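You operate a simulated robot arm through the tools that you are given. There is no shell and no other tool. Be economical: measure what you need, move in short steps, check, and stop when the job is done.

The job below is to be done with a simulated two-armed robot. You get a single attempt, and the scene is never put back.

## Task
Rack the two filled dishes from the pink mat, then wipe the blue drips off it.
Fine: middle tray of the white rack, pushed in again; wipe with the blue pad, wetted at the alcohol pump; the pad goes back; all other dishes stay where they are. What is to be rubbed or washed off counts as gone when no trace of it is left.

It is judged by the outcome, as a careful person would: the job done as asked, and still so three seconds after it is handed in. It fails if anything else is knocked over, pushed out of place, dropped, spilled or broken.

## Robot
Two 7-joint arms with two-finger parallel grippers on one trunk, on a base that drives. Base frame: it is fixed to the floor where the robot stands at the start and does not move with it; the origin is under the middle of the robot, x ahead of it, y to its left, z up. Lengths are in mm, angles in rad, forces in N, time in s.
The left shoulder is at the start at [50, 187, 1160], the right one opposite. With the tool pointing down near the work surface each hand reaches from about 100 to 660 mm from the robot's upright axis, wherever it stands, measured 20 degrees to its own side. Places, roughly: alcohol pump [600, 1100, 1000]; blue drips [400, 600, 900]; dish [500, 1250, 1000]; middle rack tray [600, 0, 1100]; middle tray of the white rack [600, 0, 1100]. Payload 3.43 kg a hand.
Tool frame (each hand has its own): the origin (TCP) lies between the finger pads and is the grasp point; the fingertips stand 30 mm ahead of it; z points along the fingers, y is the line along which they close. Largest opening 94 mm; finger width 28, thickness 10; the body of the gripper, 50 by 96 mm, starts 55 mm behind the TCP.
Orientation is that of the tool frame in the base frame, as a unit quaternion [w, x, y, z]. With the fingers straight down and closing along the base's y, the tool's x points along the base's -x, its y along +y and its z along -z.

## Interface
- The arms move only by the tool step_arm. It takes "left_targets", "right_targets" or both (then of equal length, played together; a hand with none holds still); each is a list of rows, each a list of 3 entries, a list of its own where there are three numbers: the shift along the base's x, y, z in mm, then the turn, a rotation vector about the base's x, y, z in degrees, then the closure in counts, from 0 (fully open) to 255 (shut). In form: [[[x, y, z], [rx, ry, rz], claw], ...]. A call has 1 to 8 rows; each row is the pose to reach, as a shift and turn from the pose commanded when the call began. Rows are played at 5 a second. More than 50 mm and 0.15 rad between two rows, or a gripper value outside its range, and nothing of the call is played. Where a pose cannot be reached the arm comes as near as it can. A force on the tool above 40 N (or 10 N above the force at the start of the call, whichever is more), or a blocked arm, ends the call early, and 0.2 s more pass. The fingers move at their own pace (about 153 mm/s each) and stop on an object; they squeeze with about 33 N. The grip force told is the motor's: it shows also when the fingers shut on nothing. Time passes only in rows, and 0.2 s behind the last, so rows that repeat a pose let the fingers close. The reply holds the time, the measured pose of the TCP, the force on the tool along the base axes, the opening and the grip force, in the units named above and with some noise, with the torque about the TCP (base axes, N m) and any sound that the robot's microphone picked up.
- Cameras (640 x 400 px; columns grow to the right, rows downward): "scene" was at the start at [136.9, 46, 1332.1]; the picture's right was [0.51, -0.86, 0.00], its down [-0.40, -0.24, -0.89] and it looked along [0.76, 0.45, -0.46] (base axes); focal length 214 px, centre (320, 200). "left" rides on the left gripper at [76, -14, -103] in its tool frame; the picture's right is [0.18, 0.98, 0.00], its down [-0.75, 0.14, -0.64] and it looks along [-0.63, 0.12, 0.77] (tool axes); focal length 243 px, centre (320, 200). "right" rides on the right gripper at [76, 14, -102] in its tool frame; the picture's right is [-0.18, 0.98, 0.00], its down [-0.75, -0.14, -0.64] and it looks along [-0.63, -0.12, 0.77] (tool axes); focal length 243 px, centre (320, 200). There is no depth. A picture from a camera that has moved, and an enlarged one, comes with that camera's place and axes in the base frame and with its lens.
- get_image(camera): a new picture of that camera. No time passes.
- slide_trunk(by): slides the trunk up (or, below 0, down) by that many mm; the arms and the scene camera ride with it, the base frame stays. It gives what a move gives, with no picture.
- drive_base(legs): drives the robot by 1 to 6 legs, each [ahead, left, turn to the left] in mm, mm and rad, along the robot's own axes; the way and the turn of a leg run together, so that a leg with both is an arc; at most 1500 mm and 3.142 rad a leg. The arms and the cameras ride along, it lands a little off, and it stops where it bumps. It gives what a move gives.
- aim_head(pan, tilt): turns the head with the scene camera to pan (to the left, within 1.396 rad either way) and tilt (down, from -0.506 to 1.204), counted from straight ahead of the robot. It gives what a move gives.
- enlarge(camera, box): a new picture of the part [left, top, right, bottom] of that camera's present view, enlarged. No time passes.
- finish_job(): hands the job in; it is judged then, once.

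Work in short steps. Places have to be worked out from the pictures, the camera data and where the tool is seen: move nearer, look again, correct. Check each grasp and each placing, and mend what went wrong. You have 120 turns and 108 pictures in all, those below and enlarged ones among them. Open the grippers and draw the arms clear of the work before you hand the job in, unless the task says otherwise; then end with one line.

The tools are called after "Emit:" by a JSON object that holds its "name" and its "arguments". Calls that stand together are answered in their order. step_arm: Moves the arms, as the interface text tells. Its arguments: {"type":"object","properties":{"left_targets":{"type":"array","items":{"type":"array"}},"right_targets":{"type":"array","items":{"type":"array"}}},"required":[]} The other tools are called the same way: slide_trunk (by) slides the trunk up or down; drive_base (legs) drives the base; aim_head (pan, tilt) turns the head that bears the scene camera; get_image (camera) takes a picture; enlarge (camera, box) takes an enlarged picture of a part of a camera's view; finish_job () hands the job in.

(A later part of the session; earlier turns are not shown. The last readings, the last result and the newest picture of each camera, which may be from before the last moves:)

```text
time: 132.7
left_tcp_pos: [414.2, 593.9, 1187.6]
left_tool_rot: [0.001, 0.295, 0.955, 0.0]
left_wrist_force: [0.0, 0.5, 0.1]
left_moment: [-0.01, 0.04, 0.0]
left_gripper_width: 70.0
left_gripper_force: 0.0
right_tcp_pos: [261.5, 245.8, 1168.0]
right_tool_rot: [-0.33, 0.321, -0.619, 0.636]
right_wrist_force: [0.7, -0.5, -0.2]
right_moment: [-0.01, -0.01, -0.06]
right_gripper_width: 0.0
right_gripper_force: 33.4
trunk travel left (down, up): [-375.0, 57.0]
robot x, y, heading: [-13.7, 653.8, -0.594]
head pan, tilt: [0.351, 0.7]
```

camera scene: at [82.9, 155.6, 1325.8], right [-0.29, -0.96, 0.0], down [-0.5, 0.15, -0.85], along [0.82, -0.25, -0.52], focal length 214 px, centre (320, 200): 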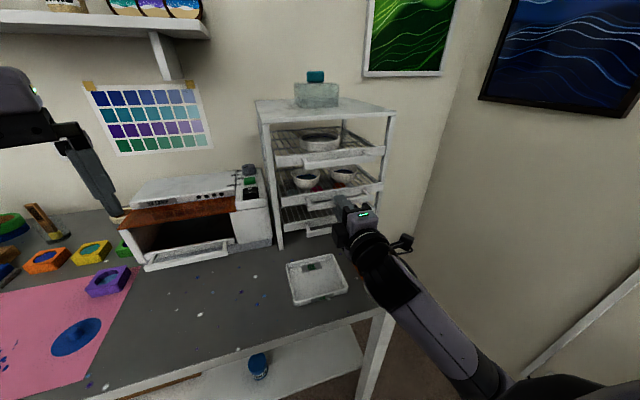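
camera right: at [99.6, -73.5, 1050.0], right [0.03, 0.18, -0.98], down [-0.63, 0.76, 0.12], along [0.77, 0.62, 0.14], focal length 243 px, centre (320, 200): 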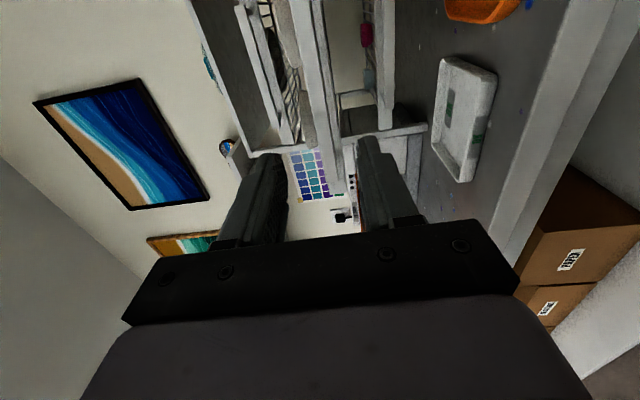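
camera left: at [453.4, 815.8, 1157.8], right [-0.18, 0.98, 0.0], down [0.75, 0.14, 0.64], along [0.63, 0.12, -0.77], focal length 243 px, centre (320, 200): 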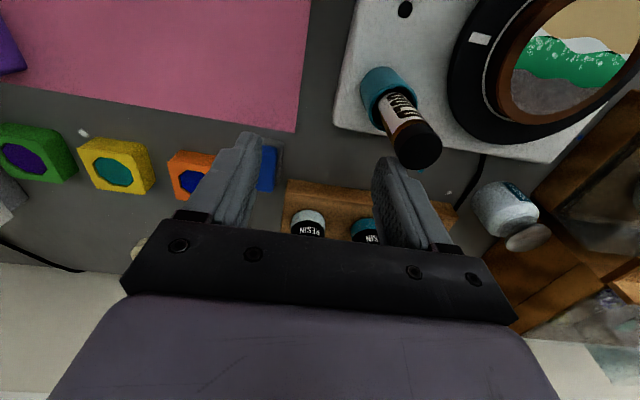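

I swing the hand over to the pad, squaring the tool as it goes.

Emit:
{"name": "step_arm", "arguments": {"left_targets": [[[20, 22, -20], [0, 0, 5], 65], [[45, 46, -45], [0, 0, 10], 65], [[72, 70, -70], [0, 0, 15], 65], [[99, 94, -95], [0, 0, 20], 65], [[126, 118, -120], [0, 0, 25], 65], [[153, 142, -140], [0, 0, 30], 65], [[178, 164, -155], [0, 0, 34.2], 65], [[198, 181, -170], [0, 0, 34.2], 65]]}}

Emit:
{"name": "get_image", "arguments": {"camera": "left"}}

```text
time: 134.5
left_tcp_pos: [612.7, 777.0, 1015.8]
left_tool_rot: [0.0, 0.0, 1.0, -0.001]
left_wrist_force: [0.1, 0.2, -0.1]
left_moment: [-0.01, 0.0, 0.0]
left_gripper_width: 70.2
left_gripper_force: 0.1
right_tcp_pos: [259.8, 246.0, 1168.1]
right_tool_rot: [-0.329, 0.321, -0.62, 0.636]
right_wrist_force: [-0.2, -0.4, -1.0]
right_moment: [-0.01, 0.01, -0.02]
right_gripper_width: 0.0
right_gripper_force: 32.9
trunk travel left (down, up): [-375.0, 57.0]
robot x, y, heading: [-8.3, 653.3, -0.593]
head pan, tilt: [0.351, 0.7]
```

```text
30 pictures are left
camera left: at [536.4, 762.5, 1116.2], right [-0.18, 0.98, 0.0], down [0.75, 0.14, 0.64], along [0.63, 0.12, -0.77], focal length 243 px, centre (320, 200)
```

left: 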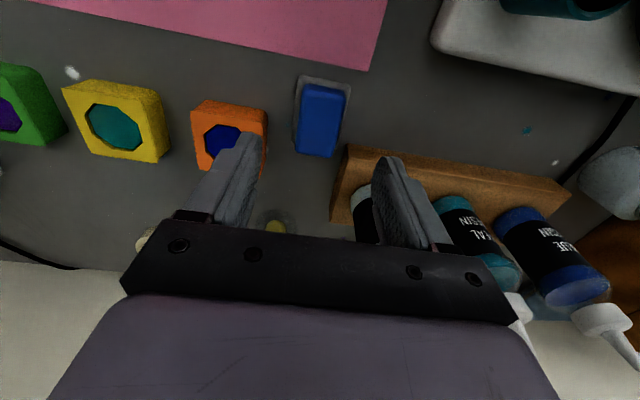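

Pad's blue block: about 34 × 57 mm, centre ≈[615,779]. I descend so the fingertips reach ~z 901, and close on it.

Emit:
{"name": "step_arm", "arguments": {"left_targets": [[[2, 2, -20], [0, 0, 0], 65], [[2, 2, -40], [0, 0, 0], 65], [[2, 2, -60], [0, 0, 0], 65], [[2, 2, -75], [0, 0, 0], 65], [[2, 2, -85], [0, 0, 0], 65]]}}

Emit:
{"name": "get_image", "arguments": {"camera": "left"}}

Emit:
{"name": "aim_head", "arguments": {"pan": 0.8, "tilt": 0.65}}

Emit:
{"name": "enlarge", "arguments": {"camera": "scene", "box": [230, 130, 390, 270]}}

```text
time: 135.7
left_tcp_pos: [614.5, 776.0, 931.3]
left_tool_rot: [0.0, 0.001, 1.0, 0.001]
left_wrist_force: [0.9, 0.5, 0.1]
left_moment: [0.01, -0.04, -0.02]
left_gripper_width: 69.8
left_gripper_force: 0.0
right_tcp_pos: [260.0, 246.6, 1167.8]
right_tool_rot: [-0.33, 0.321, -0.619, 0.636]
right_wrist_force: [0.6, 0.8, 0.5]
right_moment: [0.0, -0.01, -0.03]
right_gripper_width: 0.0
right_gripper_force: 33.3
trunk travel left (down, up): [-375.0, 57.0]
robot x, y, heading: [-11.3, 656.2, -0.593]
head pan, tilt: [0.351, 0.7]
```

```text
29 pictures are left
camera left: at [538.0, 762.8, 1032.9], right [-0.18, 0.98, 0.0], down [0.75, 0.14, 0.64], along [0.63, 0.12, -0.77], focal length 243 px, centre (320, 200)
```

left: 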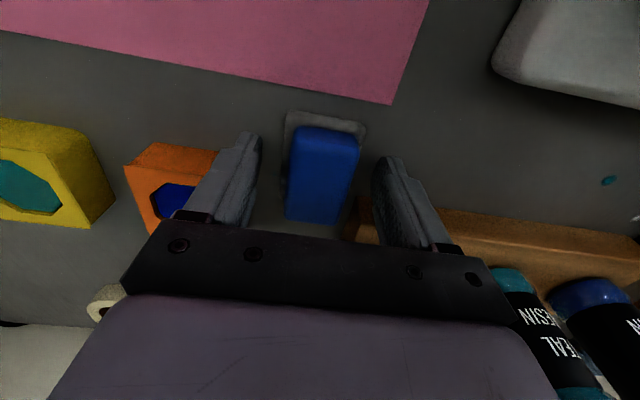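

```text
time: 136.6
left_tcp_pos: [614.8, 776.0, 932.7]
left_tool_rot: [0.001, 0.001, 1.0, -0.001]
left_wrist_force: [0.4, 0.6, 0.1]
left_moment: [0.03, -0.01, -0.01]
left_gripper_width: 70.0
left_gripper_force: 0.0
right_tcp_pos: [259.9, 246.5, 1168.5]
right_tool_rot: [-0.33, 0.321, -0.62, 0.636]
right_wrist_force: [0.3, 0.0, -0.4]
right_moment: [0.01, 0.05, 0.0]
right_gripper_width: 0.0
right_gripper_force: 33.0
trunk travel left (down, up): [-375.0, 57.0]
robot x, y, heading: [-7.6, 657.2, -0.598]
head pan, tilt: [0.799, 0.649]
```

```text
2.86 times, centred on (310, 200) of scene
camera zoom: at [123.0, 639.7, 1317.1], right [0.2, -0.98, 0.0], down [-0.59, -0.12, -0.8], along [0.78, 0.16, -0.6], focal length 613 px, centre (349, 200)
```

zoom: 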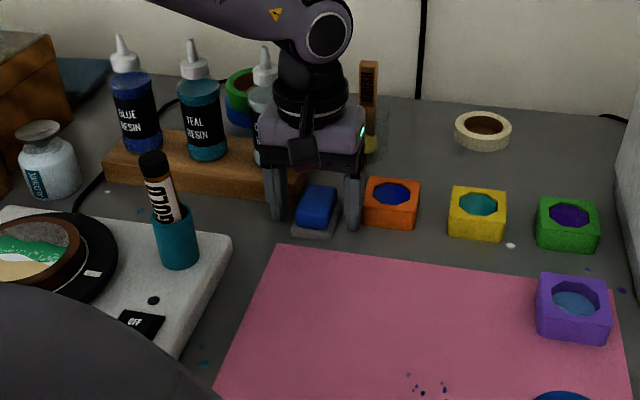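

The pad is between the fingers and nothing else is touched. I close and lift a little to check.

Emit:
{"name": "step_arm", "arguments": {"left_targets": [[[0, 3, 0], [0, 0, 0], 120], [[0, 3, 0], [0, 0, 0], 255], [[0, 3, 0], [0, 0, 0], 255], [[0, 3, 6], [0, 0, 0], 255], [[0, 3, 20], [0, 0, 0], 255], [[0, 3, 40], [0, 0, 0], 255], [[0, 3, 70], [0, 0, 0], 255]]}}

Emit:
{"name": "get_image", "arguments": {"camera": "left"}}

Emit:
{"name": "enlarge", "arguments": {"camera": "scene", "box": [260, 130, 360, 220]}}

```text
time: 138.2
left_tcp_pos: [613.2, 780.6, 1002.8]
left_tool_rot: [0.001, 0.002, 1.0, -0.001]
left_wrist_force: [0.1, 0.4, -0.7]
left_moment: [-0.01, 0.0, 0.02]
left_gripper_width: 43.0
left_gripper_force: 32.8
right_tcp_pos: [259.7, 245.5, 1168.0]
right_tool_rot: [-0.329, 0.321, -0.619, 0.636]
right_wrist_force: [-0.4, 0.7, 0.7]
right_moment: [-0.01, -0.02, 0.0]
right_gripper_width: 0.0
right_gripper_force: 32.9
trunk travel left (down, up): [-375.0, 57.0]
robot x, y, heading: [-9.1, 656.2, -0.595]
head pan, tilt: [0.799, 0.649]
```

```text
27 pictures are left
camera left: at [538.6, 767.0, 1103.6], right [-0.18, 0.98, 0.0], down [0.75, 0.14, 0.64], along [0.63, 0.12, -0.77], focal length 243 px, centre (320, 200)
```

left: 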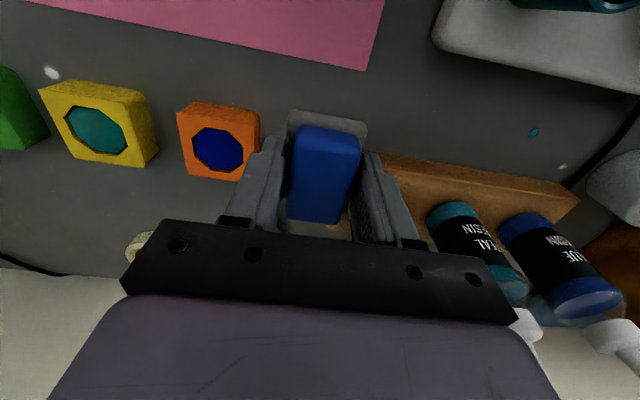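

```text
4.44 times, centred on (310, 175) of scene
camera zoom: at [122.8, 639.8, 1317.1], right [0.2, -0.98, 0.0], down [-0.59, -0.12, -0.8], along [0.78, 0.16, -0.6], focal length 953 px, centre (364, 311)
```

zoom: 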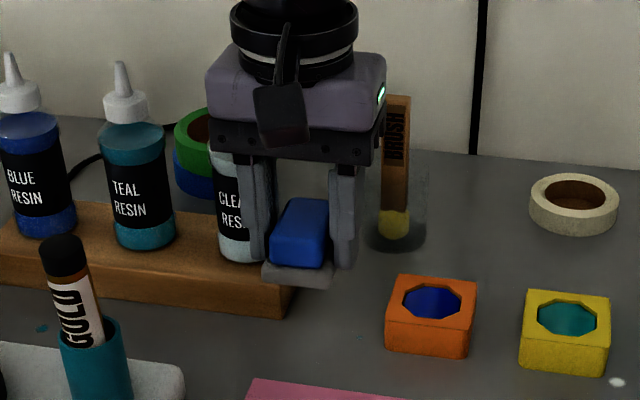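

The pad (blue block on grey felt) is held well; its underside is 42 mm below the TCP. I raise it and drive left to the alcohol pump at about [610,1080,978].

Emit:
{"name": "step_arm", "arguments": {"left_targets": [[[-10, 0, 25], [0, 0, 0], 255], [[-25, 0, 50], [0, 0, 0], 255], [[-40, 0, 75], [0, 0, 0], 255], [[-60, 0, 100], [0, 0, 0], 255], [[-80, 0, 120], [0, 0, 0], 255]]}}

Emit:
{"name": "drive_base", "arguments": {"legs": [[-168, 248, 0]]}}

Emit:
{"name": "get_image", "arguments": {"camera": "left"}}

Emit:
{"name": "get_image", "arguments": {"camera": "scene"}}

```text
time: 139.4
left_tcp_pos: [534.0, 780.7, 1123.4]
left_tool_rot: [0.001, 0.001, 1.0, -0.001]
left_wrist_force: [-0.2, -0.2, -1.4]
left_moment: [0.02, -0.01, -0.01]
left_gripper_width: 43.1
left_gripper_force: 33.1
right_tcp_pos: [259.0, 244.9, 1167.9]
right_tool_rot: [-0.33, 0.321, -0.619, 0.636]
right_wrist_force: [-0.9, 0.0, -1.3]
right_moment: [0.01, -0.01, 0.01]
right_gripper_width: 0.1
right_gripper_force: 33.5
trunk travel left (down, up): [-375.0, 57.0]
robot x, y, heading: [-7.8, 656.4, -0.594]
head pan, tilt: [0.799, 0.649]
```

```text
time: 141.4
left_tcp_pos: [530.2, 1076.9, 1122.3]
left_tool_rot: [0.001, 0.001, 1.0, -0.001]
left_wrist_force: [-0.1, 0.3, -0.2]
left_moment: [-0.03, 0.0, 0.04]
left_gripper_width: 43.2
left_gripper_force: 32.4
right_tcp_pos: [255.0, 541.5, 1168.1]
right_tool_rot: [-0.33, 0.321, -0.62, 0.636]
right_wrist_force: [-0.1, 0.5, -0.1]
right_moment: [0.02, 0.0, -0.02]
right_gripper_width: 0.2
right_gripper_force: 32.9
trunk travel left (down, up): [-375.0, 57.0]
robot x, y, heading: [-18.9, 951.1, -0.594]
head pan, tilt: [0.799, 0.649]
```

```text
25 pictures are left
camera left: at [453.4, 1062.9, 1223.9], right [-0.18, 0.98, 0.0], down [0.75, 0.14, 0.64], along [0.63, 0.12, -0.77], focal length 243 px, centre (320, 200)
```

left: 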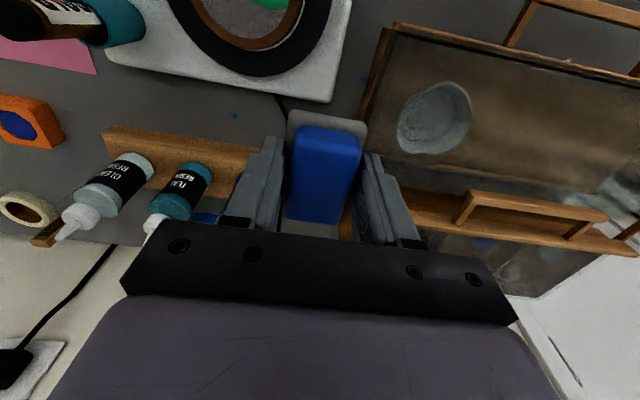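

```text
24 pictures are left
camera scene: at [117.9, 935.7, 1317.1], right [0.2, -0.98, 0.0], down [-0.59, -0.12, -0.8], along [0.78, 0.16, -0.6], focal length 214 px, centre (320, 200)
```

scene: 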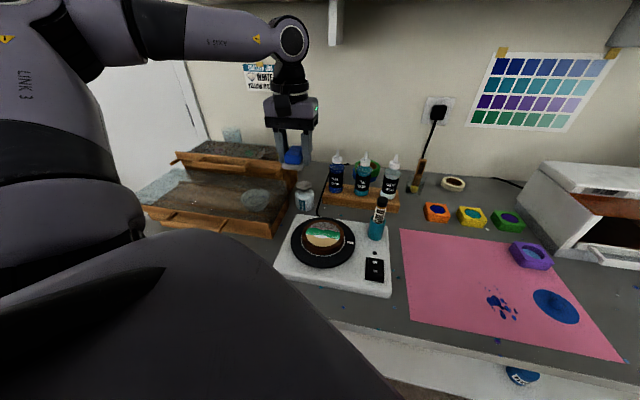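

I refine the pump's position with an enlarged view.

Emit:
{"name": "enlarge", "arguments": {"camera": "scene", "box": [250, 130, 350, 230]}}

```text
4.00 times, centred on (300, 180) of scene
camera zoom: at [117.9, 935.7, 1317.1], right [0.2, -0.98, 0.0], down [-0.59, -0.12, -0.8], along [0.78, 0.16, -0.6], focal length 858 px, centre (400, 280)
```

zoom: 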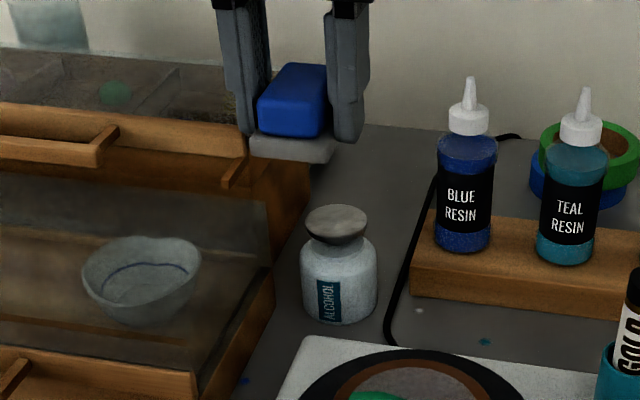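

Pump dish top about [616,1086,975]. I move the pad above it, stopping ~18 mm short.

Emit:
{"name": "step_arm", "arguments": {"left_targets": [[[25, 3, -5], [0, 0, 0], 255], [[50, 6, -20], [0, 0, 0], 255], [[75, 8, -40], [0, 0, 0], 255], [[86, 9, -62], [0, 0, 0], 255], [[86, 9, -80], [0, 0, 0], 255], [[86, 9, -87], [0, 0, 0], 255]]}}

Emit:
{"name": "enlarge", "arguments": {"camera": "scene", "box": [250, 130, 350, 230]}}

```text
time: 142.8
left_tcp_pos: [614.5, 1084.1, 1035.7]
left_tool_rot: [0.001, 0.002, 1.0, -0.001]
left_wrist_force: [-0.8, 0.2, -0.3]
left_moment: [-0.02, 0.03, -0.02]
left_gripper_width: 43.0
left_gripper_force: 32.2
right_tcp_pos: [254.6, 540.8, 1167.8]
right_tool_rot: [-0.33, 0.321, -0.62, 0.635]
right_wrist_force: [0.4, -0.2, -0.2]
right_moment: [0.01, 0.0, 0.01]
right_gripper_width: 0.0
right_gripper_force: 32.7
trunk travel left (down, up): [-375.0, 57.0]
robot x, y, heading: [-14.3, 951.5, -0.601]
head pan, tilt: [0.799, 0.649]
```

```text
4.00 times, centred on (300, 180) of scene
camera zoom: at [118.0, 935.1, 1317.1], right [0.2, -0.98, 0.0], down [-0.59, -0.12, -0.8], along [0.78, 0.16, -0.6], focal length 858 px, centre (400, 280)
```

zoom: 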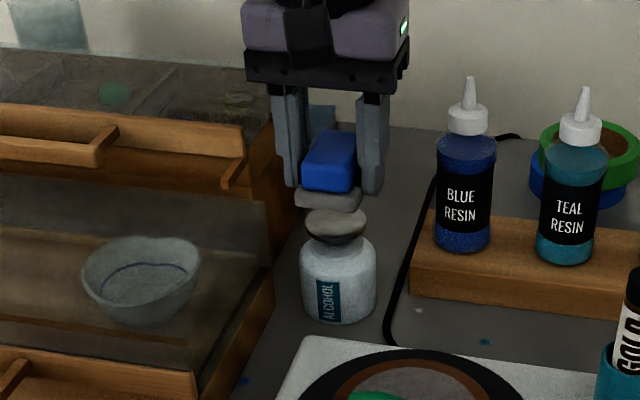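

Pad is over the dish, about 4 mm too far left. I correct and descend slowly until it presses.

Emit:
{"name": "step_arm", "arguments": {"left_targets": [[[1, -4, -4], [0, 0, 0], 255], [[1, -4, -8], [0, 0, 0], 255], [[1, -4, -12], [0, 0, 0], 255], [[1, -4, -15], [0, 0, 0], 255]]}}

Emit:
{"name": "step_arm", "arguments": {"left_targets": [[[0, 0, -2], [0, 0, 0], 255], [[0, 0, -4], [0, 0, 0], 255]]}}

```text
time: 143.8
left_tcp_pos: [617.2, 1081.1, 1020.4]
left_tool_rot: [0.001, 0.001, 1.0, -0.001]
left_wrist_force: [0.5, -0.1, -0.4]
left_moment: [-0.02, -0.02, -0.01]
left_gripper_width: 43.0
left_gripper_force: 33.1
right_tcp_pos: [255.1, 540.9, 1167.6]
right_tool_rot: [-0.33, 0.321, -0.62, 0.636]
right_wrist_force: [0.0, -0.2, -0.5]
right_moment: [0.04, -0.03, 0.01]
right_gripper_width: 0.0
right_gripper_force: 32.8
trunk travel left (down, up): [-375.0, 57.0]
robot x, y, heading: [-15.5, 951.8, -0.594]
head pan, tilt: [0.799, 0.649]
```

```text
time: 144.4
left_tcp_pos: [617.4, 1081.5, 1017.7]
left_tool_rot: [0.001, 0.001, 1.0, -0.001]
left_wrist_force: [-0.4, -0.3, -0.2]
left_moment: [0.0, 0.01, -0.02]
left_gripper_width: 42.9
left_gripper_force: 33.2
right_tcp_pos: [254.6, 541.5, 1168.5]
right_tool_rot: [-0.33, 0.321, -0.62, 0.636]
right_wrist_force: [-0.7, 0.5, -1.1]
right_moment: [0.0, -0.01, 0.0]
right_gripper_width: 0.0
right_gripper_force: 33.0
trunk travel left (down, up): [-375.0, 57.0]
robot x, y, heading: [-16.7, 952.7, -0.596]
head pan, tilt: [0.799, 0.649]
```

Emit:
{"name": "step_arm", "arguments": {"left_targets": [[[0, 0, -2], [0, 0, 0], 255], [[0, 0, -4], [0, 0, 0], 255]]}}

Emit:
{"name": "step_arm", "arguments": {"left_targets": [[[0, 0, -2], [0, 0, 0], 255], [[0, 0, -4], [0, 0, 0], 255]]}}

Emit:
{"name": "enlarge", "arguments": {"camera": "scene", "box": [250, 130, 350, 230]}}

```text
time: 145.0
left_tcp_pos: [616.8, 1081.2, 1012.9]
left_tool_rot: [0.0, 0.001, 1.0, 0.0]
left_wrist_force: [-0.6, -0.1, -0.8]
left_moment: [0.02, -0.02, -0.02]
left_gripper_width: 42.9
left_gripper_force: 32.7
right_tcp_pos: [254.5, 543.2, 1167.9]
right_tool_rot: [-0.33, 0.321, -0.619, 0.636]
right_wrist_force: [0.2, -0.1, 0.5]
right_moment: [-0.02, 0.0, 0.0]
right_gripper_width: 0.0
right_gripper_force: 33.0
trunk travel left (down, up): [-375.0, 57.0]
robot x, y, heading: [-17.1, 953.2, -0.595]
head pan, tilt: [0.799, 0.649]
```

```text
time: 145.6
left_tcp_pos: [617.3, 1080.5, 1009.9]
left_tool_rot: [0.001, 0.0, 1.0, 0.0]
left_wrist_force: [0.5, -0.2, -0.6]
left_moment: [0.01, -0.03, 0.04]
left_gripper_width: 42.7
left_gripper_force: 32.7
right_tcp_pos: [254.1, 541.8, 1167.8]
right_tool_rot: [-0.33, 0.321, -0.62, 0.636]
right_wrist_force: [0.2, -0.4, -0.2]
right_moment: [-0.01, 0.0, -0.01]
right_gripper_width: 0.0
right_gripper_force: 33.2
trunk travel left (down, up): [-375.0, 57.0]
robot x, y, heading: [-17.1, 946.6, -0.601]
head pan, tilt: [0.799, 0.649]
```

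```text
4.00 times, centred on (300, 180) of scene
camera zoom: at [117.9, 935.2, 1317.1], right [0.2, -0.98, 0.0], down [-0.59, -0.12, -0.8], along [0.78, 0.16, -0.6], focal length 858 px, centre (400, 280)
```

zoom: 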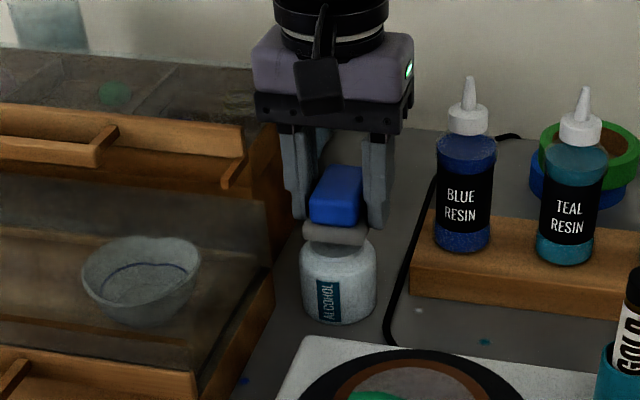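

The pad nearly covers the dish; no contact force yet. I continue down in fine steps.

Emit:
{"name": "step_arm", "arguments": {"left_targets": [[[0, 0, -2], [0, 0, 0], 255], [[0, 0, -4], [0, 0, 0], 255]]}}

Emit:
{"name": "step_arm", "arguments": {"left_targets": [[[0, 0, -2], [0, 0, 0], 255], [[0, 0, -4], [0, 0, 0], 255]]}}

```text
time: 146.2
left_tcp_pos: [617.3, 1080.8, 1005.4]
left_tool_rot: [0.001, 0.001, 1.0, 0.0]
left_wrist_force: [0.5, 0.5, 0.7]
left_moment: [0.04, 0.01, 0.01]
left_gripper_width: 43.0
left_gripper_force: 33.2
right_tcp_pos: [254.1, 541.2, 1167.2]
right_tool_rot: [-0.33, 0.322, -0.619, 0.635]
right_wrist_force: [-0.7, -0.3, -0.9]
right_moment: [0.01, -0.01, -0.01]
right_gripper_width: 0.0
right_gripper_force: 33.4
trunk travel left (down, up): [-375.0, 57.0]
robot x, y, heading: [-16.0, 953.0, -0.594]
head pan, tilt: [0.799, 0.649]
```

```text
time: 146.8
left_tcp_pos: [616.9, 1079.8, 1002.3]
left_tool_rot: [0.001, 0.001, 1.0, -0.001]
left_wrist_force: [1.2, -0.3, 2.0]
left_moment: [0.08, -0.02, -0.01]
left_gripper_width: 42.8
left_gripper_force: 33.2
right_tcp_pos: [254.7, 540.9, 1167.3]
right_tool_rot: [-0.33, 0.321, -0.619, 0.636]
right_wrist_force: [-0.4, -0.2, 0.8]
right_moment: [-0.01, 0.01, -0.03]
right_gripper_width: 0.0
right_gripper_force: 33.3
trunk travel left (down, up): [-375.0, 57.0]
robot x, y, heading: [-13.6, 948.6, -0.599]
head pan, tilt: [0.799, 0.649]
```

Contact with the springy pump begins. I press further.

Emit:
{"name": "step_arm", "arguments": {"left_targets": [[[0, 0, -2], [0, 0, 0], 255], [[0, 0, -4], [0, 0, 0], 255], [[0, 0, -6], [0, 0, 0], 255]]}}

Emit:
{"name": "enlarge", "arguments": {"camera": "scene", "box": [270, 150, 340, 220]}}

```text
time: 147.6
left_tcp_pos: [615.1, 1081.7, 999.1]
left_tool_rot: [0.004, 0.002, 1.0, -0.001]
left_wrist_force: [4.1, 5.2, 21.3]
left_moment: [0.3, 0.1, -0.01]
left_gripper_width: 43.0
left_gripper_force: 33.2
right_tcp_pos: [253.0, 541.3, 1168.3]
right_tool_rot: [-0.33, 0.32, -0.62, 0.636]
right_wrist_force: [0.7, -0.2, -0.2]
right_moment: [0.0, 0.01, 0.03]
right_gripper_width: 0.0
right_gripper_force: 32.5
trunk travel left (down, up): [-375.0, 57.0]
robot x, y, heading: [-12.0, 952.1, -0.594]
head pan, tilt: [0.799, 0.649]
```

```text
5.71 times, centred on (305, 185) of scene
camera zoom: at [116.0, 935.2, 1317.6], right [0.2, -0.98, 0.0], down [-0.59, -0.12, -0.8], along [0.78, 0.16, -0.6], focal length 1226 px, centre (406, 286)
```

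zoom: 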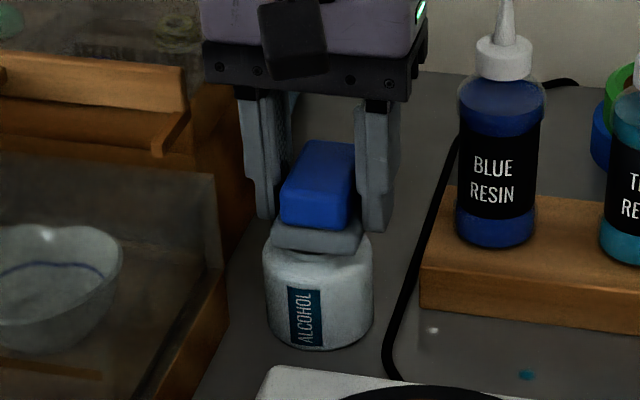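

The pump is pressed to its stop (~21 N). I raise, shift 6 mm left to centre better, and press a second stroke to wet it well.

Emit:
{"name": "step_arm", "arguments": {"left_targets": [[[0, 0, 6], [0, 0, 0], 255], [[0, 0, 14], [0, 0, 0], 255], [[0, 6, 18], [0, 0, 0], 255], [[0, 6, 12], [0, 0, 0], 255], [[0, 6, 6], [0, 0, 0], 255], [[0, 6, 2], [0, 0, 0], 255], [[0, 6, 0], [0, 0, 0], 255], [[0, 6, 0], [0, 0, 0], 255]]}}

Emit:
{"name": "step_arm", "arguments": {"left_targets": [[[0, 0, 6], [0, 0, 0], 255], [[0, 0, 14], [0, 0, 0], 255], [[0, 0, 30], [0, 0, 0], 255], [[0, 0, 60], [0, 0, 0], 255], [[-20, 0, 85], [0, 0, 0], 255], [[-45, 0, 105], [0, 0, 0], 255], [[-85, 0, 120], [0, 0, 0], 255]]}}

Emit:
{"name": "enlarge", "arguments": {"camera": "scene", "box": [250, 130, 350, 230]}}

```text
time: 149.4
left_tcp_pos: [615.5, 1085.5, 996.9]
left_tool_rot: [0.005, 0.003, 1.0, -0.001]
left_wrist_force: [1.6, 6.7, 28.8]
left_moment: [0.29, 0.09, 0.04]
left_gripper_width: 42.7
left_gripper_force: 33.2
right_tcp_pos: [251.3, 542.3, 1168.4]
right_tool_rot: [-0.33, 0.32, -0.619, 0.637]
right_wrist_force: [0.3, 0.4, 0.3]
right_moment: [0.01, 0.0, -0.04]
right_gripper_width: 0.0
right_gripper_force: 33.1
trunk travel left (down, up): [-375.0, 57.0]
robot x, y, heading: [-13.5, 948.9, -0.596]
head pan, tilt: [0.799, 0.649]
```

```text
time: 151.0
left_tcp_pos: [531.3, 1087.5, 1113.7]
left_tool_rot: [0.002, 0.001, 1.0, -0.001]
left_wrist_force: [-0.7, 0.7, -0.3]
left_moment: [0.0, -0.01, -0.01]
left_gripper_width: 42.7
left_gripper_force: 32.4
right_tcp_pos: [254.6, 541.6, 1168.7]
right_tool_rot: [-0.33, 0.321, -0.619, 0.636]
right_wrist_force: [-1.4, 0.5, -0.2]
right_moment: [0.05, -0.01, 0.01]
right_gripper_width: 0.0
right_gripper_force: 33.0
trunk travel left (down, up): [-375.0, 57.0]
robot x, y, heading: [-19.5, 949.2, -0.597]
head pan, tilt: [0.799, 0.649]
```

```text
4.00 times, centred on (300, 180) of scene
camera zoom: at [117.3, 935.4, 1317.1], right [0.2, -0.98, 0.0], down [-0.59, -0.12, -0.8], along [0.78, 0.16, -0.6], focal length 858 px, centre (400, 280)
```

zoom: 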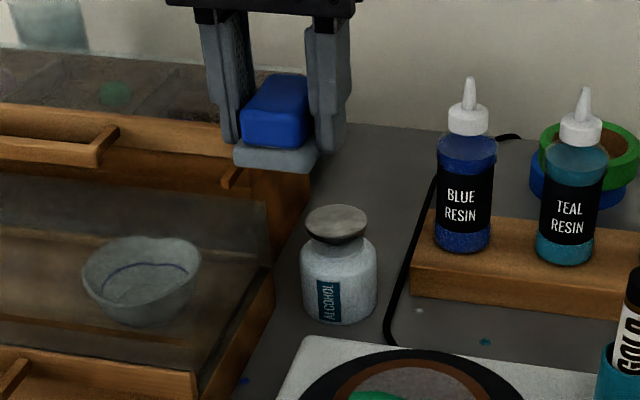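

The felt has turned a wet tint and the bottle is in place. Now I drive so the pad comes over the mat near the drips (x 368–445, y 600–660).

Emit:
{"name": "drive_base", "arguments": {"legs": [[206, -380, 0]]}}

Emit:
{"name": "step_arm", "arguments": {"left_targets": [[[-30, -8, -25], [0, 0, 0], 255], [[-60, -16, -50], [0, 0, 0], 255], [[-85, -22, -80], [0, 0, 0], 255], [[-85, -22, -115], [0, 0, 0], 255], [[-85, -22, -145], [0, 0, 0], 255], [[-85, -22, -160], [0, 0, 0], 255]]}}

Emit:
{"name": "aim_head", "arguments": {"pan": 0.7, "tilt": 0.8}}

Emit:
{"name": "get_image", "arguments": {"camera": "scene"}}

```text
time: 153.6
left_tcp_pos: [486.8, 658.4, 1114.4]
left_tool_rot: [0.002, 0.003, 1.0, -0.001]
left_wrist_force: [-0.3, -0.2, -0.9]
left_moment: [0.0, 0.03, -0.02]
left_gripper_width: 42.9
left_gripper_force: 33.0
right_tcp_pos: [207.6, 114.0, 1167.1]
right_tool_rot: [-0.328, 0.32, -0.62, 0.637]
right_wrist_force: [-0.3, -0.4, -1.1]
right_moment: [-0.03, 0.0, 0.05]
right_gripper_width: 0.1
right_gripper_force: 32.7
trunk travel left (down, up): [-375.0, 57.0]
robot x, y, heading: [-63.4, 526.0, -0.6]
head pan, tilt: [0.799, 0.649]
```

```text
time: 155.0
left_tcp_pos: [400.5, 636.7, 953.1]
left_tool_rot: [0.0, 0.003, 1.0, 0.0]
left_wrist_force: [0.3, -0.1, -0.8]
left_moment: [0.03, 0.02, 0.01]
left_gripper_width: 43.1
left_gripper_force: 32.6
right_tcp_pos: [207.9, 114.2, 1166.7]
right_tool_rot: [-0.329, 0.319, -0.62, 0.637]
right_wrist_force: [-0.3, 0.5, -0.7]
right_moment: [-0.02, 0.0, 0.0]
right_gripper_width: 0.2
right_gripper_force: 33.0
trunk travel left (down, up): [-375.0, 57.0]
robot x, y, heading: [-60.7, 524.4, -0.605]
head pan, tilt: [0.799, 0.649]
```

```text
time: 155.7
left_tcp_pos: [401.6, 636.5, 953.4]
left_tool_rot: [0.001, 0.004, 1.0, 0.0]
left_wrist_force: [0.4, 0.4, -1.2]
left_moment: [0.0, 0.06, -0.01]
left_gripper_width: 42.7
left_gripper_force: 32.1
right_tcp_pos: [207.1, 113.8, 1167.8]
right_tool_rot: [-0.329, 0.32, -0.62, 0.637]
right_wrist_force: [0.0, -0.7, 0.0]
right_moment: [0.01, 0.01, 0.0]
right_gripper_width: 0.2
right_gripper_force: 33.1
trunk travel left (down, up): [-375.0, 57.0]
robot x, y, heading: [-62.2, 522.1, -0.598]
head pan, tilt: [0.7, 0.799]
```

```text
18 pictures are left
camera scene: at [67.6, 499.4, 1304.5], right [0.1, -0.99, 0.0], down [-0.71, -0.07, -0.7], along [0.69, 0.07, -0.72], focal length 214 px, centre (320, 200)
```

scene: 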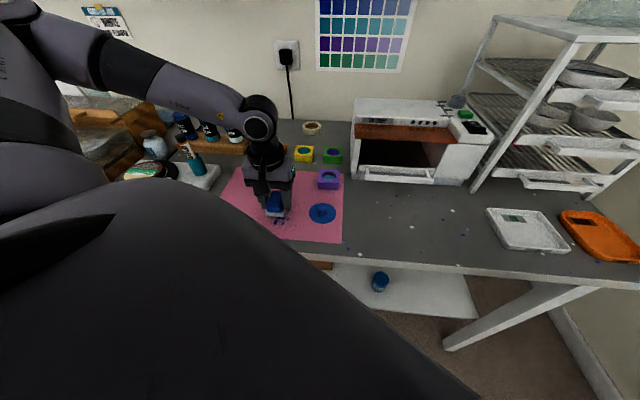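

The pad hovers over the drips. I lower to contact with fine steps, reading the force.

Emit:
{"name": "step_arm", "arguments": {"left_targets": [[[0, 0, -6], [0, 0, 0], 255], [[0, 0, -12], [0, 0, 0], 255], [[0, 0, -16], [0, 0, 0], 255], [[0, 0, -18], [0, 0, 0], 255]]}}

Emit:
{"name": "step_arm", "arguments": {"left_targets": [[[0, 0, -1], [0, 0, 0], 255], [[0, 0, -2], [0, 0, 0], 255]]}}

```text
time: 156.7
left_tcp_pos: [402.2, 634.9, 935.7]
left_tool_rot: [0.001, 0.003, 1.0, -0.001]
left_wrist_force: [0.4, 0.4, -0.4]
left_moment: [0.03, 0.02, 0.01]
left_gripper_width: 42.6
left_gripper_force: 32.8
right_tcp_pos: [206.6, 114.4, 1166.7]
right_tool_rot: [-0.328, 0.32, -0.621, 0.636]
right_wrist_force: [-0.2, 0.7, -0.2]
right_moment: [0.01, 0.01, 0.0]
right_gripper_width: 0.0
right_gripper_force: 32.2
trunk travel left (down, up): [-375.0, 57.0]
robot x, y, heading: [-60.4, 521.7, -0.607]
head pan, tilt: [0.7, 0.799]
```

```text
time: 157.3
left_tcp_pos: [401.5, 636.3, 933.3]
left_tool_rot: [0.001, 0.002, 1.0, -0.002]
left_wrist_force: [-0.3, -0.1, 0.1]
left_moment: [-0.05, 0.03, 0.04]
left_gripper_width: 43.0
left_gripper_force: 33.2
right_tcp_pos: [207.5, 113.5, 1167.5]
right_tool_rot: [-0.329, 0.32, -0.62, 0.636]
right_wrist_force: [0.1, -0.4, -0.2]
right_moment: [0.01, 0.01, -0.01]
right_gripper_width: 0.2
right_gripper_force: 33.4
trunk travel left (down, up): [-375.0, 57.0]
robot x, y, heading: [-57.9, 522.2, -0.601]
head pan, tilt: [0.7, 0.799]
```

Emit:
{"name": "step_arm", "arguments": {"left_targets": [[[0, 0, -1], [0, 0, 0], 255], [[0, 0, -2], [0, 0, 0], 255]]}}

Emit:
{"name": "step_arm", "arguments": {"left_targets": [[[0, 0, -1], [0, 0, 0], 255], [[0, 0, -2], [0, 0, 0], 255]]}}

```text
time: 157.9
left_tcp_pos: [401.1, 636.7, 932.5]
left_tool_rot: [0.001, 0.004, 1.0, -0.001]
left_wrist_force: [-0.8, 1.3, 2.3]
left_moment: [0.02, -0.1, 0.04]
left_gripper_width: 42.7
left_gripper_force: 33.4
right_tcp_pos: [206.4, 113.5, 1168.0]
right_tool_rot: [-0.328, 0.32, -0.62, 0.637]
right_wrist_force: [0.2, -0.7, 0.2]
right_moment: [-0.03, -0.03, -0.01]
right_gripper_width: 0.2
right_gripper_force: 33.0
trunk travel left (down, up): [-375.0, 57.0]
robot x, y, heading: [-57.1, 522.4, -0.599]
head pan, tilt: [0.7, 0.799]
```

```text
time: 158.5
left_tcp_pos: [401.6, 637.3, 932.6]
left_tool_rot: [0.004, 0.003, 1.0, -0.001]
left_wrist_force: [1.2, 2.6, 20.4]
left_moment: [0.16, 0.33, -0.02]
left_gripper_width: 42.7
left_gripper_force: 32.8
right_tcp_pos: [205.2, 114.2, 1168.4]
right_tool_rot: [-0.33, 0.319, -0.619, 0.637]
right_wrist_force: [-1.0, -0.3, -0.1]
right_moment: [0.0, 0.04, -0.01]
right_gripper_width: 0.0
right_gripper_force: 33.9
trunk travel left (down, up): [-375.0, 57.0]
robot x, y, heading: [-61.5, 523.8, -0.6]
head pan, tilt: [0.7, 0.799]
```

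Contact at about TCP 932. I ease 1 mm to a light pressure and wipe with strokes over the drip area.

Emit:
{"name": "step_arm", "arguments": {"left_targets": [[[0, 0, 1], [0, 0, 0], 255], [[-22, 0, 1], [0, 0, 0], 255], [[-40, 0, 1], [0, 0, 0], 255], [[-20, 0, 1], [0, 0, 0], 255], [[5, 0, 1], [0, 0, 0], 255], [[30, 0, 1], [0, 0, 0], 255], [[45, -10, 1], [0, 0, 0], 255], [[45, -22, 1], [0, 0, 0], 255]]}}

Emit:
{"name": "step_arm", "arguments": {"left_targets": [[[-22, 0, 0], [0, 0, 0], 255], [[-45, 0, 0], [0, 0, 0], 255], [[-68, 0, 0], [0, 0, 0], 255], [[-88, 0, 0], [0, 0, 0], 255], [[-66, 0, 0], [0, 0, 0], 255], [[-40, 10, 0], [0, 0, 0], 255], [[-15, 25, 0], [0, 0, 0], 255], [[0, 40, 0], [0, 0, 0], 255]]}}

Emit:
{"name": "step_arm", "arguments": {"left_targets": [[[-22, 0, 0], [0, 0, 0], 255], [[-45, 0, 0], [0, 0, 0], 255], [[-68, 0, 0], [0, 0, 0], 255], [[-88, 0, 0], [0, 0, 0], 255], [[-66, -10, 0], [0, 0, 0], 255], [[-40, -20, 0], [0, 0, 0], 255], [[-40, -20, 15], [0, 0, 0], 255], [[-40, -20, 50], [0, 0, 0], 255]]}}

Emit:
{"name": "get_image", "arguments": {"camera": "left"}}

```text
time: 160.3
left_tcp_pos: [447.1, 613.4, 931.0]
left_tool_rot: [0.003, 0.003, 1.0, 0.0]
left_wrist_force: [-0.3, 3.4, 7.7]
left_moment: [0.08, 0.17, -0.08]
left_gripper_width: 43.4
left_gripper_force: 33.0
right_tcp_pos: [206.9, 113.9, 1167.4]
right_tool_rot: [-0.328, 0.32, -0.621, 0.636]
right_wrist_force: [-0.2, -0.3, 0.4]
right_moment: [-0.03, -0.02, 0.03]
right_gripper_width: 0.4
right_gripper_force: 33.2
trunk travel left (down, up): [-375.0, 57.0]
robot x, y, heading: [-59.5, 527.3, -0.6]
head pan, tilt: [0.7, 0.799]
```

```text
time: 162.1
left_tcp_pos: [446.7, 654.2, 931.2]
left_tool_rot: [0.0, 0.003, 1.0, -0.001]
left_wrist_force: [-0.9, -0.6, 4.8]
left_moment: [-0.06, 0.09, 0.04]
left_gripper_width: 42.9
left_gripper_force: 32.8
right_tcp_pos: [207.7, 114.7, 1168.5]
right_tool_rot: [-0.328, 0.32, -0.62, 0.637]
right_wrist_force: [0.2, 0.1, 0.3]
right_moment: [-0.03, 0.03, 0.0]
right_gripper_width: 0.1
right_gripper_force: 33.1
trunk travel left (down, up): [-375.0, 57.0]
robot x, y, heading: [-60.9, 524.0, -0.599]
head pan, tilt: [0.7, 0.799]
```

```text
time: 163.9
left_tcp_pos: [405.2, 635.6, 980.3]
left_tool_rot: [0.0, 0.004, 1.0, 0.0]
left_wrist_force: [-0.4, 0.1, -0.3]
left_moment: [0.02, -0.03, 0.03]
left_gripper_width: 42.6
left_gripper_force: 33.0
right_tcp_pos: [207.3, 114.9, 1169.2]
right_tool_rot: [-0.328, 0.32, -0.621, 0.636]
right_wrist_force: [-0.4, -1.0, 0.6]
right_moment: [-0.01, 0.02, 0.0]
right_gripper_width: 0.0
right_gripper_force: 32.9
trunk travel left (down, up): [-375.0, 57.0]
robot x, y, heading: [-58.9, 523.5, -0.603]
head pan, tilt: [0.7, 0.799]
```

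```text
17 pictures are left
camera left: at [329.4, 621.6, 1081.6], right [-0.18, 0.98, 0.0], down [0.75, 0.14, 0.64], along [0.63, 0.11, -0.77], focal length 243 px, centre (320, 200)
```

left: 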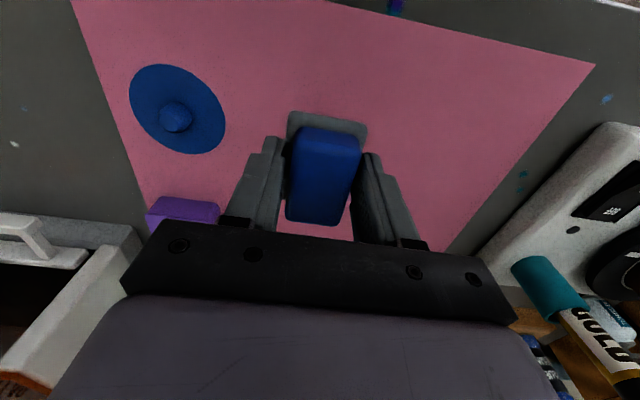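

The visible mat is clean. I raise the pad aside and inspect the wiped area closely.

Emit:
{"name": "step_arm", "arguments": {"left_targets": [[[0, 25, 25], [0, 0, 0], 255], [[15, 50, 55], [0, 0, 0], 255], [[40, 75, 85], [0, 0, 0], 255], [[70, 100, 110], [0, 0, 0], 255], [[100, 120, 130], [0, 0, 0], 255]]}}

Emit:
{"name": "enlarge", "arguments": {"camera": "scene", "box": [215, 160, 355, 255]}}

```text
time: 165.1
left_tcp_pos: [506.6, 756.1, 1109.0]
left_tool_rot: [0.0, 0.004, 1.0, -0.001]
left_wrist_force: [0.9, -0.8, -0.4]
left_moment: [0.03, 0.02, 0.01]
left_gripper_width: 42.8
left_gripper_force: 33.0
right_tcp_pos: [208.0, 114.8, 1166.0]
right_tool_rot: [-0.328, 0.32, -0.621, 0.636]
right_wrist_force: [-1.3, 0.1, -0.9]
right_moment: [0.01, 0.03, 0.03]
right_gripper_width: 0.2
right_gripper_force: 33.0
trunk travel left (down, up): [-375.0, 57.0]
robot x, y, heading: [-57.3, 522.5, -0.599]
head pan, tilt: [0.7, 0.799]
```

```text
4.21 times, centred on (285, 208) of scene
camera zoom: at [67.6, 499.2, 1304.4], right [0.1, -0.99, 0.0], down [-0.71, -0.07, -0.7], along [0.69, 0.07, -0.72], focal length 903 px, centre (467, 168)
```

zoom: 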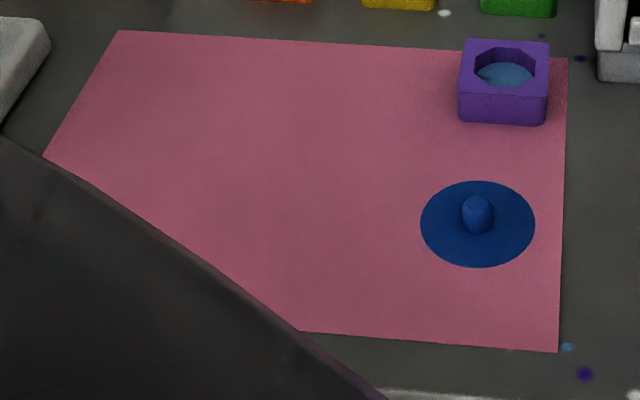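

The mat is clean with no trace left, and the mould and lid are in place. I shift the pad away from the pen's path and drive back to the pad's place.

Emit:
{"name": "step_arm", "arguments": {"left_targets": [[[0, -35, 5], [0, 0, 0], 255], [[0, -75, 10], [0, 0, 0], 255]]}}

Emit:
{"name": "drive_base", "arguments": {"legs": [[-34, 137, 0]]}}

```text
time: 165.7
left_tcp_pos: [506.9, 678.3, 1120.7]
left_tool_rot: [0.001, 0.004, 1.0, -0.002]
left_wrist_force: [0.0, -0.5, -0.4]
left_moment: [0.01, 0.03, 0.01]
left_gripper_width: 43.0
left_gripper_force: 33.3
right_tcp_pos: [208.0, 113.2, 1166.8]
right_tool_rot: [-0.328, 0.32, -0.62, 0.636]
right_wrist_force: [0.4, 0.0, 0.4]
right_moment: [0.0, 0.03, 0.02]
right_gripper_width: 0.1
right_gripper_force: 33.0
trunk travel left (down, up): [-375.0, 57.0]
robot x, y, heading: [-61.3, 528.5, -0.602]
head pan, tilt: [0.7, 0.799]
```

```text
time: 167.1
left_tcp_pos: [555.5, 810.9, 1121.1]
left_tool_rot: [0.001, 0.004, 1.0, -0.001]
left_wrist_force: [0.2, 0.9, -0.7]
left_moment: [-0.03, 0.0, 0.02]
left_gripper_width: 42.9
left_gripper_force: 33.1
right_tcp_pos: [255.3, 245.1, 1168.3]
right_tool_rot: [-0.328, 0.32, -0.62, 0.637]
right_wrist_force: [-0.7, 0.2, 0.6]
right_moment: [-0.04, 0.04, -0.04]
right_gripper_width: 0.0
right_gripper_force: 32.9
trunk travel left (down, up): [-375.0, 57.0]
robot x, y, heading: [-14.1, 654.4, -0.604]
head pan, tilt: [0.7, 0.799]
```

I move over the pad's original spot [614,779] and descend to just above the table.

Emit:
{"name": "step_arm", "arguments": {"left_targets": [[[15, -16, -15], [0, 0, 0], 255], [[30, -32, -35], [0, 0, 0], 255], [[48, -32, -60], [0, 0, 0], 255], [[58, -32, -90], [0, 0, 0], 255], [[58, -32, -120], [0, 0, 0], 255], [[58, -32, -150], [0, 0, 0], 255], [[58, -32, -172], [0, 0, 0], 255], [[58, -32, -180], [0, 0, 0], 255]]}}

Emit:
{"name": "enlarge", "arguments": {"camera": "scene", "box": [200, 100, 400, 230]}}

```text
time: 168.9
left_tcp_pos: [612.9, 779.7, 940.7]
left_tool_rot: [0.001, 0.004, 1.0, -0.001]
left_wrist_force: [0.1, -0.1, -0.1]
left_moment: [0.0, 0.01, 0.01]
left_gripper_width: 43.0
left_gripper_force: 33.4
right_tcp_pos: [257.7, 245.0, 1168.1]
right_tool_rot: [-0.328, 0.32, -0.62, 0.637]
right_wrist_force: [-0.1, -0.5, 0.6]
right_moment: [-0.01, 0.0, 0.04]
right_gripper_width: 0.2
right_gripper_force: 33.6
trunk travel left (down, up): [-375.0, 57.0]
robot x, y, heading: [-12.1, 653.7, -0.598]
head pan, tilt: [0.7, 0.799]
```

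```text
3.08 times, centred on (300, 165) of scene
camera zoom: at [116.9, 630.1, 1304.5], right [0.1, -0.99, 0.0], down [-0.71, -0.07, -0.7], along [0.69, 0.07, -0.72], focal length 660 px, centre (382, 308)
```

zoom: 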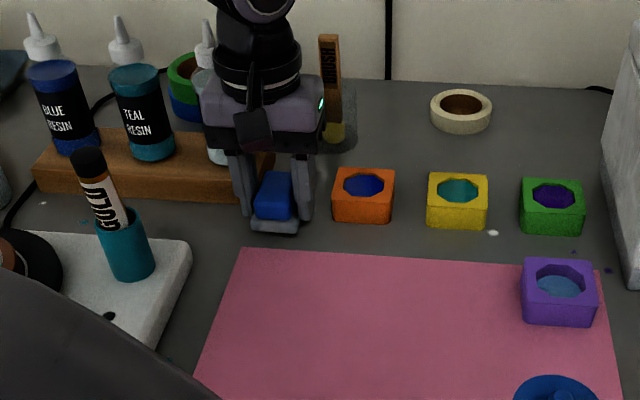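

Spot matches. I lower to contact.

Emit:
{"name": "step_arm", "arguments": {"left_targets": [[[1, -1, -4], [0, 0, 0], 255], [[1, -1, -7], [0, 0, 0], 255], [[1, -1, -9], [0, 0, 0], 255]]}}

Emit:
{"name": "step_arm", "arguments": {"left_targets": [[[0, 0, -1], [0, 0, 0], 255], [[0, 0, -2], [0, 0, 0], 255]]}}

```text
time: 169.7
left_tcp_pos: [614.3, 778.6, 932.1]
left_tool_rot: [0.0, 0.003, 1.0, -0.001]
left_wrist_force: [0.4, 0.4, -1.1]
left_moment: [-0.02, -0.01, 0.0]
left_gripper_width: 43.0
left_gripper_force: 33.0
right_tcp_pos: [255.6, 245.9, 1168.7]
right_tool_rot: [-0.328, 0.319, -0.62, 0.637]
right_wrist_force: [0.0, 0.9, 0.2]
right_moment: [-0.02, 0.0, 0.03]
right_gripper_width: 0.0
right_gripper_force: 33.4
trunk travel left (down, up): [-375.0, 57.0]
robot x, y, heading: [-10.7, 656.9, -0.602]
head pan, tilt: [0.7, 0.799]
```

```text
time: 170.3
left_tcp_pos: [613.9, 777.4, 931.5]
left_tool_rot: [0.002, 0.003, 1.0, -0.001]
left_wrist_force: [0.4, 2.0, 6.1]
left_moment: [0.05, 0.2, -0.02]
left_gripper_width: 42.8
left_gripper_force: 33.0
right_tcp_pos: [257.2, 245.0, 1168.6]
right_tool_rot: [-0.329, 0.319, -0.62, 0.637]
right_wrist_force: [0.3, -1.0, -0.3]
right_moment: [0.0, -0.01, -0.03]
right_gripper_width: 0.2
right_gripper_force: 32.6
trunk travel left (down, up): [-375.0, 57.0]
robot x, y, heading: [-12.2, 654.4, -0.6]
head pan, tilt: [0.7, 0.799]
```

The pad rests on the table. I open to 70 mm and rise straight up, then draw back.

Emit:
{"name": "step_arm", "arguments": {"left_targets": [[[0, 0, 1], [0, 0, 0], 110], [[0, 0, 1], [0, 0, 0], 65], [[0, 0, 1], [0, 0, 0], 65], [[0, 0, 20], [0, 0, 0], 65], [[0, 0, 55], [0, 0, 0], 65], [[-10, 0, 95], [0, 0, 0], 65], [[-45, 0, 130], [0, 0, 0], 65], [[-85, 0, 165], [0, 0, 0], 0]]}}

Emit:
{"name": "enlarge", "arguments": {"camera": "scene", "box": [200, 100, 400, 260]}}

```text
refused: row 8 steps farther than a row can; nothing moved
```

```text
2.50 times, centred on (300, 180) of scene
camera zoom: at [116.2, 630.1, 1304.7], right [0.1, -0.99, 0.0], down [-0.71, -0.07, -0.7], along [0.69, 0.07, -0.72], focal length 536 px, centre (370, 250)
```

zoom: 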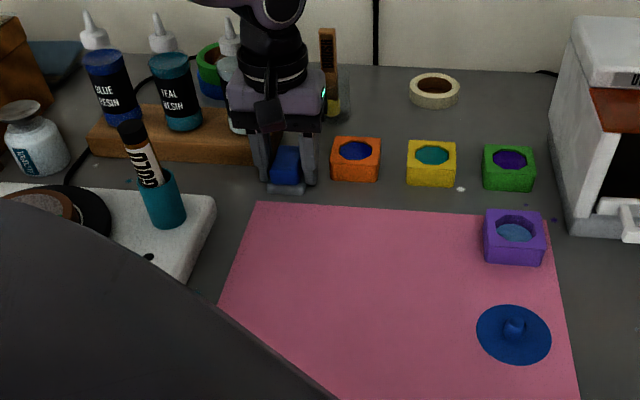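

The call was refused for its last row being too long; I repeat with shorter rows.

Emit:
{"name": "step_arm", "arguments": {"left_targets": [[[0, 0, 1], [0, 0, 0], 110], [[0, 0, 1], [0, 0, 0], 65], [[0, 0, 1], [0, 0, 0], 65], [[0, 0, 20], [0, 0, 0], 65], [[0, 0, 55], [0, 0, 0], 65], [[-10, 0, 95], [0, 0, 0], 65], [[-40, 0, 125], [0, 0, 0], 65], [[-70, 0, 155], [0, 0, 0], 0]]}}

Emit:
{"name": "enlarge", "arguments": {"camera": "scene", "box": [200, 100, 400, 260]}}

```text
time: 172.1
left_tcp_pos: [543.3, 776.5, 1087.0]
left_tool_rot: [0.001, 0.003, 1.0, 0.0]
left_wrist_force: [-0.3, 0.0, -0.1]
left_moment: [-0.02, -0.03, -0.01]
left_gripper_width: 94.3
left_gripper_force: 0.0
right_tcp_pos: [256.8, 245.5, 1168.4]
right_tool_rot: [-0.329, 0.319, -0.62, 0.637]
right_wrist_force: [0.1, -0.4, -0.3]
right_moment: [0.03, 0.04, 0.0]
right_gripper_width: 0.0
right_gripper_force: 32.5
trunk travel left (down, up): [-375.0, 57.0]
robot x, y, heading: [-15.3, 655.6, -0.601]
head pan, tilt: [0.7, 0.799]
```

```text
2.50 times, centred on (300, 180) of scene
camera zoom: at [116.3, 630.1, 1304.5], right [0.1, -0.99, 0.0], down [-0.71, -0.07, -0.7], along [0.69, 0.07, -0.72], focal length 536 px, centre (370, 250)
```

zoom: 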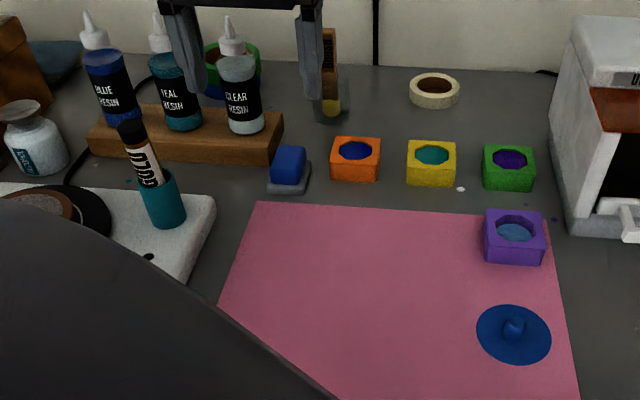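

Pad is back in place. I draw the arm in, open the right gripper, back away, and take a final look at mat and rack.

Emit:
{"name": "step_arm", "arguments": {"left_targets": [[[-35, -15, 20], [0, 0, 0], 0], [[-70, -30, 40], [0, 0, 0], 0], [[-105, -45, 60], [0, 0, 0], 0], [[-140, -60, 80], [0, 0, 0], 0]], "right_targets": [[[0, 0, 0], [0, 0, 0], 0], [[0, 0, 0], [0, 0, 0], 0], [[0, 0, 0], [0, 0, 0], 0], [[0, 0, 0], [0, 0, 0], 0]]}}

Emit:
{"name": "drive_base", "arguments": {"legs": [[-250, 0, 0], [0, 0, 0.6]]}}

Emit:
{"name": "aim_head", "arguments": {"pan": -0.2, "tilt": 0.55}}

Emit:
{"name": "get_image", "arguments": {"camera": "scene"}}

```text
time: 173.1
left_tcp_pos: [403.4, 716.3, 1167.0]
left_tool_rot: [0.002, 0.004, 1.0, 0.0]
left_wrist_force: [-0.1, -0.6, 0.4]
left_moment: [-0.04, 0.02, 0.02]
left_gripper_width: 94.1
left_gripper_force: 0.1
right_tcp_pos: [255.8, 245.3, 1168.3]
right_tool_rot: [-0.328, 0.32, -0.62, 0.637]
right_wrist_force: [-0.6, 0.1, -0.2]
right_moment: [-0.03, 0.01, 0.04]
right_gripper_width: 93.8
right_gripper_force: 0.0
trunk travel left (down, up): [-375.0, 57.0]
robot x, y, heading: [-11.1, 654.9, -0.599]
head pan, tilt: [0.7, 0.799]
```

```text
time: 176.6
left_tcp_pos: [87.5, 1085.5, 1165.0]
left_tool_rot: [0.001, -0.295, 0.955, -0.001]
left_wrist_force: [-0.5, -0.1, 0.7]
left_moment: [-0.01, 0.02, -0.01]
left_gripper_width: 94.1
left_gripper_force: 0.1
right_tcp_pos: [233.4, 611.6, 1169.3]
right_tool_rot: [-0.504, 0.489, -0.497, 0.511]
right_wrist_force: [0.0, -0.6, 0.0]
right_moment: [0.0, 0.0, 0.03]
right_gripper_width: 93.9
right_gripper_force: 0.1
trunk travel left (down, up): [-375.0, 57.0]
robot x, y, heading: [-220.1, 798.3, 0.007]
head pan, tilt: [0.7, 0.799]
```

```text
time: 177.8
left_tcp_pos: [87.2, 1085.8, 1165.8]
left_tool_rot: [0.001, -0.296, 0.955, -0.001]
left_wrist_force: [0.1, -0.1, -0.4]
left_moment: [-0.03, -0.01, -0.01]
left_gripper_width: 93.7
left_gripper_force: 0.1
right_tcp_pos: [233.9, 614.0, 1167.4]
right_tool_rot: [-0.503, 0.49, -0.497, 0.51]
right_wrist_force: [-0.1, 1.1, -0.6]
right_moment: [0.03, -0.04, -0.01]
right_gripper_width: 94.3
right_gripper_force: 0.1
trunk travel left (down, up): [-375.0, 57.0]
robot x, y, heading: [-221.5, 798.1, 0.008]
head pan, tilt: [-0.201, 0.55]
```

```text
12 pictures are left
camera scene: at [-73.9, 780.8, 1325.8], right [-0.19, -0.98, 0.0], down [-0.51, 0.1, -0.85], along [0.84, -0.17, -0.52], focal length 214 px, centre (320, 200)
```

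scene: 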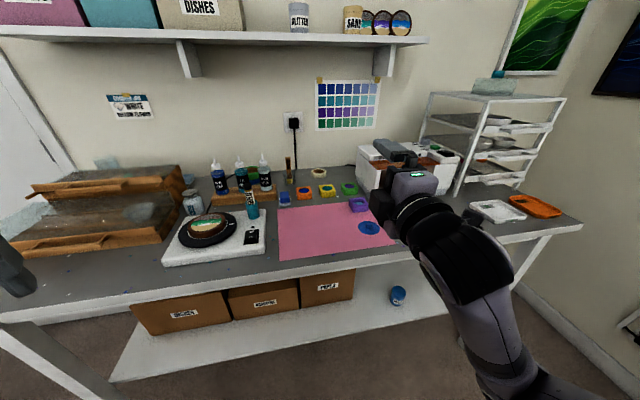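

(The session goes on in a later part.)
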